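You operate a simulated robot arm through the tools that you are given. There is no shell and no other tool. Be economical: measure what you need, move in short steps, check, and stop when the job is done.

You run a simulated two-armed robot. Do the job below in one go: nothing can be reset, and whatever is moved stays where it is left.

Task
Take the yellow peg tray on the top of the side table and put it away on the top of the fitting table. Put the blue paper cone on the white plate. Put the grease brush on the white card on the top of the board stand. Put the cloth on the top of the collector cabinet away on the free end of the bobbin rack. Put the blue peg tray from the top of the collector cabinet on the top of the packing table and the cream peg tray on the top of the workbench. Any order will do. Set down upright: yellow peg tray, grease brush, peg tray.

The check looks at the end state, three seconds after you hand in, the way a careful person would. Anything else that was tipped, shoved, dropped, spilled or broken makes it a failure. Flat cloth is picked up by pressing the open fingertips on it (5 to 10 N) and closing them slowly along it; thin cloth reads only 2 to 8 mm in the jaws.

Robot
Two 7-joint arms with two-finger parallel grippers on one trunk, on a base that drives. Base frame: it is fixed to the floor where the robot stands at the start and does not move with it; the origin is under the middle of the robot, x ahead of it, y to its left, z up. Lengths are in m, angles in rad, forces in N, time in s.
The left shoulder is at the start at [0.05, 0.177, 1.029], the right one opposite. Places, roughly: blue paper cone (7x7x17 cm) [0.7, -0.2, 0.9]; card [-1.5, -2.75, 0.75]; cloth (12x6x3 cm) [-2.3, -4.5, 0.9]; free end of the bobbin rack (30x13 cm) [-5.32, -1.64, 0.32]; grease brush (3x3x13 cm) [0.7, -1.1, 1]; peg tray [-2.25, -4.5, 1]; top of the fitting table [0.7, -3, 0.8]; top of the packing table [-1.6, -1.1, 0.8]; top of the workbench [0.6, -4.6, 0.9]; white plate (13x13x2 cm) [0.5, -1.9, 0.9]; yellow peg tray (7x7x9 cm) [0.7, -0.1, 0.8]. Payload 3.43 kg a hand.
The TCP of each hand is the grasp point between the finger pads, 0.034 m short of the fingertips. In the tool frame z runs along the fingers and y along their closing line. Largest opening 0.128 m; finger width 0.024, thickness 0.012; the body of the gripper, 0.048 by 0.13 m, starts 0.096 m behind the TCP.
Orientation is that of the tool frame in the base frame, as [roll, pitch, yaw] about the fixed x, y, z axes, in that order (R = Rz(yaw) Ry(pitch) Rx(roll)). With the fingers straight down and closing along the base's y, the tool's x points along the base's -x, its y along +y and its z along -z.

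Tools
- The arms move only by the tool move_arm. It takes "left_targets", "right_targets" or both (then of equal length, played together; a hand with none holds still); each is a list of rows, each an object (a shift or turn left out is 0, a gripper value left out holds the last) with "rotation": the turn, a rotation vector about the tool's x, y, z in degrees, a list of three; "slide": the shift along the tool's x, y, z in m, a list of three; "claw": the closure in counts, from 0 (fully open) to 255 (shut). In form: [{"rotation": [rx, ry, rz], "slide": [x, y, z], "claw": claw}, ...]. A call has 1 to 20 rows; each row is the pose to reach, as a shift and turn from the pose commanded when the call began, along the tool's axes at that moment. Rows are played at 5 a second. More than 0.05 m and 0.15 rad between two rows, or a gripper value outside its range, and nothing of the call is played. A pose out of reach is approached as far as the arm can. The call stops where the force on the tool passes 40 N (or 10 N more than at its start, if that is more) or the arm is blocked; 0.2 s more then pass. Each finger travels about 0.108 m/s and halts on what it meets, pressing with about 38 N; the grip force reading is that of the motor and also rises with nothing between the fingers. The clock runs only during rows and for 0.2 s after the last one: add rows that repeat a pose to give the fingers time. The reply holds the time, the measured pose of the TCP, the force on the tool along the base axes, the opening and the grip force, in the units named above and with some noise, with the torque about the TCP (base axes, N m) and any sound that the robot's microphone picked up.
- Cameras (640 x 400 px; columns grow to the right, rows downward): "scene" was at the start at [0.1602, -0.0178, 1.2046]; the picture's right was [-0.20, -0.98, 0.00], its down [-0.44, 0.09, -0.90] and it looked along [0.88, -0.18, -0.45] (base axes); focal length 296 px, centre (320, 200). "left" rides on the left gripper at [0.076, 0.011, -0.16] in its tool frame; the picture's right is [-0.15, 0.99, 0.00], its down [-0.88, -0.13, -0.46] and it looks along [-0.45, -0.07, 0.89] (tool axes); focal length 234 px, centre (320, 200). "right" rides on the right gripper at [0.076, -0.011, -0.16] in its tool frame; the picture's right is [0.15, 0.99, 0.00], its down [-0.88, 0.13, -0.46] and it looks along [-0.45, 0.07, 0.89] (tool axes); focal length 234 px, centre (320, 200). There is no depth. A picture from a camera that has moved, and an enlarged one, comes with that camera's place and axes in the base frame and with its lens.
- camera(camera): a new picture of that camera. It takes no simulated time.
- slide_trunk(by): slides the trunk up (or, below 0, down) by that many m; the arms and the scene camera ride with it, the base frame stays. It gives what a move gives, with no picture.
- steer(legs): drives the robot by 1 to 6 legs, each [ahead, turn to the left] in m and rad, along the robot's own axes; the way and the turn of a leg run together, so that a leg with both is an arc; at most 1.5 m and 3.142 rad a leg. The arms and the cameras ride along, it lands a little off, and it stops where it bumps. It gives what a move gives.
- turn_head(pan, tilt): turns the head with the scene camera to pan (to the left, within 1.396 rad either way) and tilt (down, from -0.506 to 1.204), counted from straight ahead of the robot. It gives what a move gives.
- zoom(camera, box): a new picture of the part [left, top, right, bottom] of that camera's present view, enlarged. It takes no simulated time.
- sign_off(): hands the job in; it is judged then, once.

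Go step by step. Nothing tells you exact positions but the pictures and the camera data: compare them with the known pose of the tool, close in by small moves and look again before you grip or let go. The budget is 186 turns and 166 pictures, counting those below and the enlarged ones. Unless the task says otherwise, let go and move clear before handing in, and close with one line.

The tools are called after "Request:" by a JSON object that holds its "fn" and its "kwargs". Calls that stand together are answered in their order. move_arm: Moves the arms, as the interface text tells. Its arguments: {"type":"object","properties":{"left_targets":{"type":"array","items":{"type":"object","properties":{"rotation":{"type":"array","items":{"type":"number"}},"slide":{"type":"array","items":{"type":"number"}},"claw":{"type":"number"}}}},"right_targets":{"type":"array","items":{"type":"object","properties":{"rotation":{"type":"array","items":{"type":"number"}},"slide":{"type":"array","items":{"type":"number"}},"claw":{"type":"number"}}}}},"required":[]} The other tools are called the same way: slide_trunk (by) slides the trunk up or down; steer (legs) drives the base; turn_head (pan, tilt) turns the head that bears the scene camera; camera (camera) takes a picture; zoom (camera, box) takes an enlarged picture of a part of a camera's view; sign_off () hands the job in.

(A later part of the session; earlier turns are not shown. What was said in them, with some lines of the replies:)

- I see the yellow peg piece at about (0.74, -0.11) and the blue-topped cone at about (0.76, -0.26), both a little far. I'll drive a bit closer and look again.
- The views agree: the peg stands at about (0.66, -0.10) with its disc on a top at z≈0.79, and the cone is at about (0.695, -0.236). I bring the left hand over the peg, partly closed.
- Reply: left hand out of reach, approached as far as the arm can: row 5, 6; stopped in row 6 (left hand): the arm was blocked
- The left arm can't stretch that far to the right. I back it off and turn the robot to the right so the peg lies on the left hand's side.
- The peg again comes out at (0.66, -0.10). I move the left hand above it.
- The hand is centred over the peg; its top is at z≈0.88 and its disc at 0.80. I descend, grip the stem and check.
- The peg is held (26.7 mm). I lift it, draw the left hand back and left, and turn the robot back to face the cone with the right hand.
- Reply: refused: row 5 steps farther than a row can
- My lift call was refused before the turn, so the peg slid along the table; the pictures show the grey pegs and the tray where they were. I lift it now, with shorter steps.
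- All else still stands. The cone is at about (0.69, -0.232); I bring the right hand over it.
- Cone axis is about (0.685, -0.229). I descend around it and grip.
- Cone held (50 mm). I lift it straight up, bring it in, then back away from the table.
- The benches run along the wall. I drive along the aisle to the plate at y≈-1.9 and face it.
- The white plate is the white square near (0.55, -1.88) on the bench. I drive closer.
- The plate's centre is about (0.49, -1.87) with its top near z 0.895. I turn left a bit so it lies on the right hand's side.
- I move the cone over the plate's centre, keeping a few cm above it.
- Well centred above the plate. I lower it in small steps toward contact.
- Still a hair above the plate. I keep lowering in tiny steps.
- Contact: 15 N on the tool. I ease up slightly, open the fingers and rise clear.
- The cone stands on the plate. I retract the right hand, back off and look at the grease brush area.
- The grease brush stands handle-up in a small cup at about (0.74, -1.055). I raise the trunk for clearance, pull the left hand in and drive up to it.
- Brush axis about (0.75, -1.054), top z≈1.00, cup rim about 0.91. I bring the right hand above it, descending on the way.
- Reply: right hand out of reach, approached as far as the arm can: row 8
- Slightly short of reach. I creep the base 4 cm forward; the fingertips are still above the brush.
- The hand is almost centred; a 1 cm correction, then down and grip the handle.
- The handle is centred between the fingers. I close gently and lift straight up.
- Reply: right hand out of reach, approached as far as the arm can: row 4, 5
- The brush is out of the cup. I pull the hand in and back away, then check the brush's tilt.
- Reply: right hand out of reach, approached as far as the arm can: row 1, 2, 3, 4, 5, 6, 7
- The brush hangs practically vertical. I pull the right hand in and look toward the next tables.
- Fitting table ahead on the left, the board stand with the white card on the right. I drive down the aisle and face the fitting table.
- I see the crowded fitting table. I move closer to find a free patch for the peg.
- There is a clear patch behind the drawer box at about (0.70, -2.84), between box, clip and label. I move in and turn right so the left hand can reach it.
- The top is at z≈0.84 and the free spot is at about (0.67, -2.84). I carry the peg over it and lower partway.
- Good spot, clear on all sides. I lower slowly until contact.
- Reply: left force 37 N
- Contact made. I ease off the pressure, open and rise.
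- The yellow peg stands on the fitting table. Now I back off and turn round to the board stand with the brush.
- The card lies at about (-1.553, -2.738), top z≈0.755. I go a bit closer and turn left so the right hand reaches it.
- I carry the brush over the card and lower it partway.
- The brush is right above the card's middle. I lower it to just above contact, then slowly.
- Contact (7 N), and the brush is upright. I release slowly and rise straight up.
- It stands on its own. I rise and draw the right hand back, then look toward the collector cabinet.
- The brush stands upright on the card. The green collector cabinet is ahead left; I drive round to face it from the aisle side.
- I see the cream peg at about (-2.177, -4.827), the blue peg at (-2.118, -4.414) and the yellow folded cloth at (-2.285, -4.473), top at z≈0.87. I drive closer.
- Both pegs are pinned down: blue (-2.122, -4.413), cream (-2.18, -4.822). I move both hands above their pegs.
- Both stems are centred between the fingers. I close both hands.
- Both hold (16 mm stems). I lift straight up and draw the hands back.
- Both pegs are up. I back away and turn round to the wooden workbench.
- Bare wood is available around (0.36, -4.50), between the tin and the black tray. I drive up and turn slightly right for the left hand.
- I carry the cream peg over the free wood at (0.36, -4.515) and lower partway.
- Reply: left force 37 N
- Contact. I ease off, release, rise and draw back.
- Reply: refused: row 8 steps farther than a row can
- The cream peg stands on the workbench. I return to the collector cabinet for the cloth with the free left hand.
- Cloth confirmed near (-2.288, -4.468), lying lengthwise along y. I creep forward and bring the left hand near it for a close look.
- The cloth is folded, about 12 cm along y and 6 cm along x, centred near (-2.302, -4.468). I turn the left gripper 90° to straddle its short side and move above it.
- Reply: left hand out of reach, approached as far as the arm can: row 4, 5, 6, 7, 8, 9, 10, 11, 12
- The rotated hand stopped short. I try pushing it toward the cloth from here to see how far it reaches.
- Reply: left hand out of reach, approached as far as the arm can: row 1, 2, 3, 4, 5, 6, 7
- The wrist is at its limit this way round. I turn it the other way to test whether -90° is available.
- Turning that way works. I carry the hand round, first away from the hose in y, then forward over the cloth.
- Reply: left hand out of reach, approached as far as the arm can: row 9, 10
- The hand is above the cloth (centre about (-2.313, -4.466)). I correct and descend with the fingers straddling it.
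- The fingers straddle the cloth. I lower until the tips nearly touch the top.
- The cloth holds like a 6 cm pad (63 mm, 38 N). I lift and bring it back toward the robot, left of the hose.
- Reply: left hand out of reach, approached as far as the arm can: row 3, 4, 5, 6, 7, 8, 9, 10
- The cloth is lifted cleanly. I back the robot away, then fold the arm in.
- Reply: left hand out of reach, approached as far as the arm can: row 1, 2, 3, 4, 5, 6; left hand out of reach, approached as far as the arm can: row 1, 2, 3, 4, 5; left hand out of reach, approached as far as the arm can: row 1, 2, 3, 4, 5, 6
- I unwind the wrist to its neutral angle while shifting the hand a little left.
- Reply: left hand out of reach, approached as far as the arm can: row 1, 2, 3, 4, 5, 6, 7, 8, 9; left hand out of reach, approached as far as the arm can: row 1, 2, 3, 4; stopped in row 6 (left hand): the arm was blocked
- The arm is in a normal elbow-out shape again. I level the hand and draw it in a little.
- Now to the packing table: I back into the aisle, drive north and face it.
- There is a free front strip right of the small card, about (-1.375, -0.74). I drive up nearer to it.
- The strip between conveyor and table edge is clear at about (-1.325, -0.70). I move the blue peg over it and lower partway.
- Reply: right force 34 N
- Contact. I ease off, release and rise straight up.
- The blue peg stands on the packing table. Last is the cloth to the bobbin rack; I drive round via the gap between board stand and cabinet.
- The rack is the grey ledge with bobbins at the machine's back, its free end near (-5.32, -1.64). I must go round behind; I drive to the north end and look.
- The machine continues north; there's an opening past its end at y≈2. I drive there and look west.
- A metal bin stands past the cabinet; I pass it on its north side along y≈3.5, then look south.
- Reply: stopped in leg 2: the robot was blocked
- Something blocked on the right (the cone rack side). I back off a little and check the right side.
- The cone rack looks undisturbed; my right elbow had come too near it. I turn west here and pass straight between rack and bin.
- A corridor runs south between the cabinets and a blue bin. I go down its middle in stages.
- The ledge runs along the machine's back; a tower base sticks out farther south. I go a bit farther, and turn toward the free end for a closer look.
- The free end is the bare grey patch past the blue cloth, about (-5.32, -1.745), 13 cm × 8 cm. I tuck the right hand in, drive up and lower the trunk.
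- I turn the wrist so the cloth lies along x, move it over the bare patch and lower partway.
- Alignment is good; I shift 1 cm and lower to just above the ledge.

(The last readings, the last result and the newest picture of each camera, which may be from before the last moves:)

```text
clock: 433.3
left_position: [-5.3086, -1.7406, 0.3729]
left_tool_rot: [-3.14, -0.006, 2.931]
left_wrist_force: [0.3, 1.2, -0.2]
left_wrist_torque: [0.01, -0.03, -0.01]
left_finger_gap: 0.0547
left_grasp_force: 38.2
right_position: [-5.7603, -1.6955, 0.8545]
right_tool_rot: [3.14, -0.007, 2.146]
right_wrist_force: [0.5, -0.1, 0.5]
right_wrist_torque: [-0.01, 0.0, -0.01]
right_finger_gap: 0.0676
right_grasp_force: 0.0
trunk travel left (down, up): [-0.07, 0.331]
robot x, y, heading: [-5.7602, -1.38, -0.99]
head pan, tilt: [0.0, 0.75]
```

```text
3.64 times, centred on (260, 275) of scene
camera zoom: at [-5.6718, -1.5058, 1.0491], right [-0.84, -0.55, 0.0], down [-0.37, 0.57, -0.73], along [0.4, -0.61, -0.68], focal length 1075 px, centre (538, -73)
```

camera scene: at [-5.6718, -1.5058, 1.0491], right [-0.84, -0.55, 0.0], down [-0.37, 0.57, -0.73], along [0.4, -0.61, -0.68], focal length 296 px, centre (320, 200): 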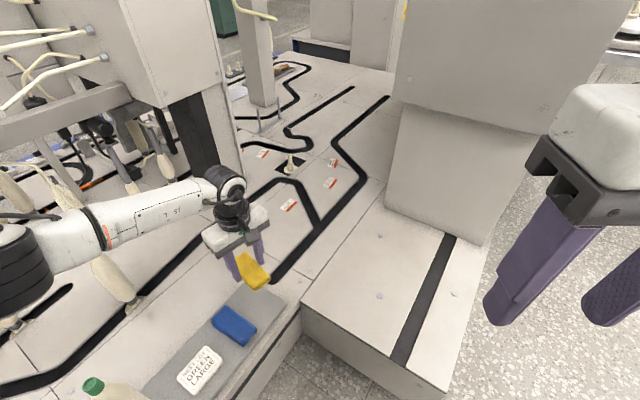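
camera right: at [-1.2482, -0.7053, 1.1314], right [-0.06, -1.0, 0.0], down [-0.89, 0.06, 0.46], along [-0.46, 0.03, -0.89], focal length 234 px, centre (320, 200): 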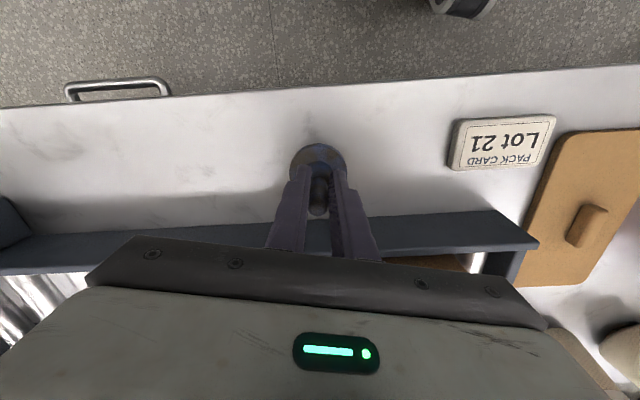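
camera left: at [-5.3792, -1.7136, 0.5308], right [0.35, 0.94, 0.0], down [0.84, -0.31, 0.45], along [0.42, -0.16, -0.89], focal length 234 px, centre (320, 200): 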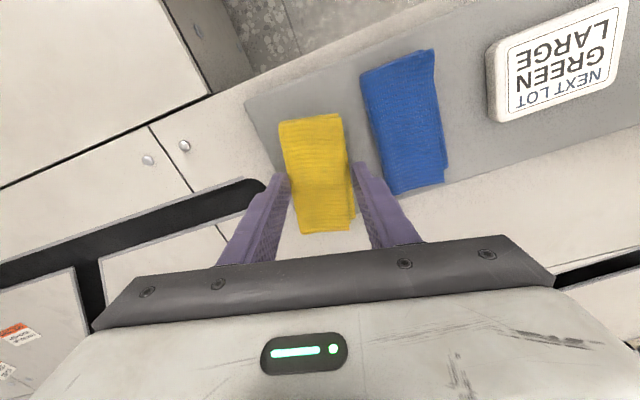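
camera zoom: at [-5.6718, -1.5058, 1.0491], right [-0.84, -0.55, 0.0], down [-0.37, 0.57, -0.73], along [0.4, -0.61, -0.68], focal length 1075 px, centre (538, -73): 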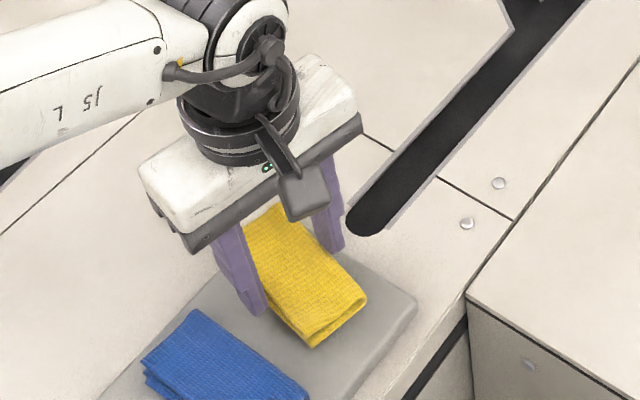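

Request:
{"fn": "move_arm", "kwargs": {"left_targets": [{"slide": [0.008, -0.003, 0.004]}, {"slide": [0.008, -0.003, 0.008]}, {"slide": [0.008, -0.003, 0.011]}, {"slide": [0.008, -0.003, 0.014]}]}}

Request:
{"fn": "zoom", "kwargs": {"camera": "scene", "box": [190, 220, 330, 330]}}

```text
clock: 434.3
left_position: [-5.3172, -1.7443, 0.3655]
left_tool_rot: [-3.139, -0.003, 2.932]
left_wrist_force: [-2.8, 5.3, 19.6]
left_wrist_torque: [0.24, -0.31, 0.16]
left_finger_gap: 0.0545
left_grasp_force: 37.8
right_position: [-5.7605, -1.6946, 0.8537]
right_tool_rot: [3.14, -0.005, 2.148]
right_wrist_force: [-0.3, 0.5, 0.1]
right_wrist_torque: [0.02, 0.02, 0.04]
right_finger_gap: 0.0677
right_grasp_force: 0.1
trunk travel left (down, up): [-0.07, 0.331]
robot x, y, heading: [-5.7548, -1.3772, -0.99]
head pan, tilt: [0.0, 0.75]
stopped in row 4 (left hand): the force on the tool passed its limit (the readings are from after the stop); the commanded pose is now the measured one
```

```text
3.64 times, centred on (260, 275) of scene
camera zoom: at [-5.673, -1.5046, 1.0494], right [-0.84, -0.55, 0.0], down [-0.37, 0.57, -0.73], along [0.4, -0.61, -0.68], focal length 1075 px, centre (538, -73)
```

zoom: 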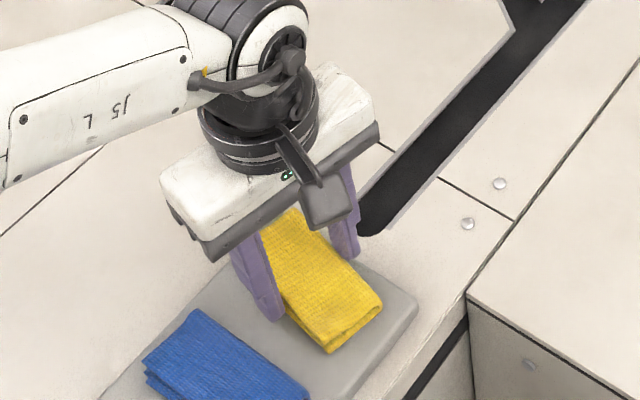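

The cloth rests on the ledge. I ease off, open just enough, and rise straight up.

Request:
{"fn": "move_arm", "kwargs": {"left_targets": [{"slide": [0, 0, -0.002]}, {"slide": [0, 0, -0.002], "claw": 140}, {"slide": [0, 0, -0.002], "claw": 125}, {"slide": [0, 0, -0.002], "claw": 116}, {"slide": [0, 0, -0.002], "claw": 116}, {"slide": [0, 0, -0.012]}, {"slide": [0, 0, -0.03]}, {"slide": [0, 0, -0.06]}]}}

Request:
{"fn": "zoom", "kwargs": {"camera": "scene", "box": [190, 220, 330, 330]}}

Request:
{"fn": "camera", "kwargs": {"camera": "left"}}

```text
clock: 436.1
left_position: [-5.3174, -1.7457, 0.4222]
left_tool_rot: [3.142, -0.007, 2.934]
left_wrist_force: [-0.5, -1.1, -0.1]
left_wrist_torque: [-0.03, 0.02, 0.01]
left_finger_gap: 0.0701
left_grasp_force: 0.0
right_position: [-5.7604, -1.6962, 0.8544]
right_tool_rot: [3.138, -0.006, 2.146]
right_wrist_force: [-0.1, -0.1, -0.2]
right_wrist_torque: [0.01, -0.01, -0.04]
right_finger_gap: 0.0675
right_grasp_force: 0.0
trunk travel left (down, up): [-0.07, 0.331]
robot x, y, heading: [-5.7534, -1.3761, -0.99]
head pan, tilt: [0.0, 0.75]
```

```text
3.64 times, centred on (260, 275) of scene
camera zoom: at [-5.6719, -1.5056, 1.0491], right [-0.84, -0.55, 0.0], down [-0.37, 0.57, -0.73], along [0.4, -0.61, -0.68], focal length 1075 px, centre (538, -73)
```

zoom: 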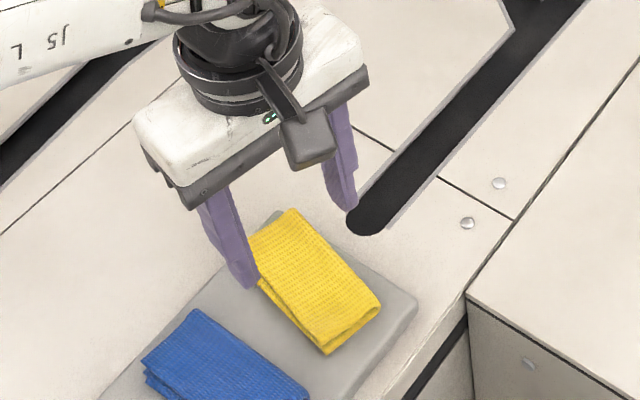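

```text
24 pictures are left
camera left: at [-5.3877, -1.7176, 0.5807], right [0.35, 0.94, 0.0], down [0.84, -0.31, 0.45], along [0.42, -0.16, -0.89], focal length 234 px, centre (320, 200)
```

left: 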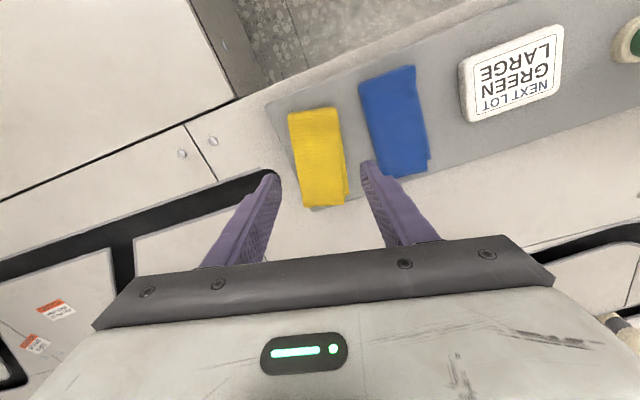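

The cloth lies on the free end. I raise the hand clear and back off a little before a final look.

Request:
{"fn": "move_arm", "kwargs": {"left_targets": [{"slide": [0, 0, -0.045]}, {"slide": [0, 0, -0.09]}, {"slide": [0, 0, -0.135]}, {"slide": [0, 0, -0.18]}, {"slide": [0, 0, -0.225]}, {"slide": [0, 0, -0.27]}, {"slide": [0, 0, -0.3]}]}}

Request:
{"fn": "steer", "kwargs": {"legs": [[-0.35, 0]]}}

Request:
{"fn": "camera", "kwargs": {"camera": "scene"}}

```text
clock: 437.7
left_position: [-5.3136, -1.7448, 0.723]
left_tool_rot: [3.141, -0.005, 2.932]
left_wrist_force: [0.3, -0.6, -0.5]
left_wrist_torque: [0.0, 0.01, -0.02]
left_finger_gap: 0.0699
left_grasp_force: 0.0
right_position: [-5.76, -1.6962, 0.8541]
right_tool_rot: [3.14, -0.006, 2.147]
right_wrist_force: [-0.2, 0.5, -0.6]
right_wrist_torque: [-0.01, -0.04, 0.04]
right_finger_gap: 0.0677
right_grasp_force: 0.0
trunk travel left (down, up): [-0.07, 0.331]
robot x, y, heading: [-5.7542, -1.3786, -0.993]
head pan, tilt: [0.0, 0.75]
```

```text
clock: 440.0
left_position: [-5.5091, -1.4509, 0.723]
left_tool_rot: [-3.141, -0.007, 2.928]
left_wrist_force: [0.2, 0.0, -0.6]
left_wrist_torque: [-0.02, -0.02, 0.0]
left_finger_gap: 0.0696
left_grasp_force: 0.1
right_position: [-5.956, -1.3986, 0.8544]
right_tool_rot: [3.139, -0.007, 2.14]
right_wrist_force: [-0.2, -0.2, -0.2]
right_wrist_torque: [0.02, 0.0, 0.01]
right_finger_gap: 0.0677
right_grasp_force: 0.1
trunk travel left (down, up): [-0.07, 0.331]
robot x, y, heading: [-5.9531, -1.0853, -0.998]
head pan, tilt: [0.0, 0.75]
```

```text
23 pictures are left
camera scene: at [-5.8659, -1.2089, 1.0492], right [-0.84, -0.54, 0.0], down [-0.37, 0.57, -0.73], along [0.4, -0.61, -0.68], focal length 296 px, centre (320, 200)
```

scene: 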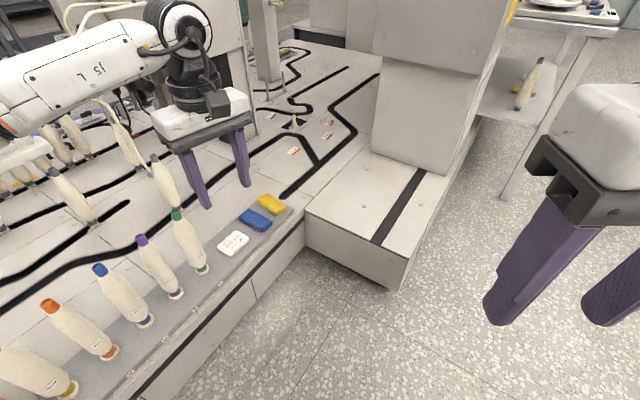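

The yellow cloth lies on the free end beside the undisturbed blue cloth and card, and all the bobbins stand. All six items are placed and both hands are clear, so I hand in.

Request:
{"fn": "sign_off", "kwargs": {}}

```text
The job is handed in.
```

All six items are where you asked: the yellow peg tray is on the fitting table, the blue cone on the white plate, the grease brush on the card, the cloth on the bobbin rack's free end, the blue peg tray on the packing table and the cream peg tray on the workbench. Two slips may matter to the check: the yellow peg tray slid about 20 cm along the side table before I lifted it, and the robot was once stopped near the finished-cones rack, probably by its right elbow. The pictures afterwards showed nothing tipped or moved in either place.
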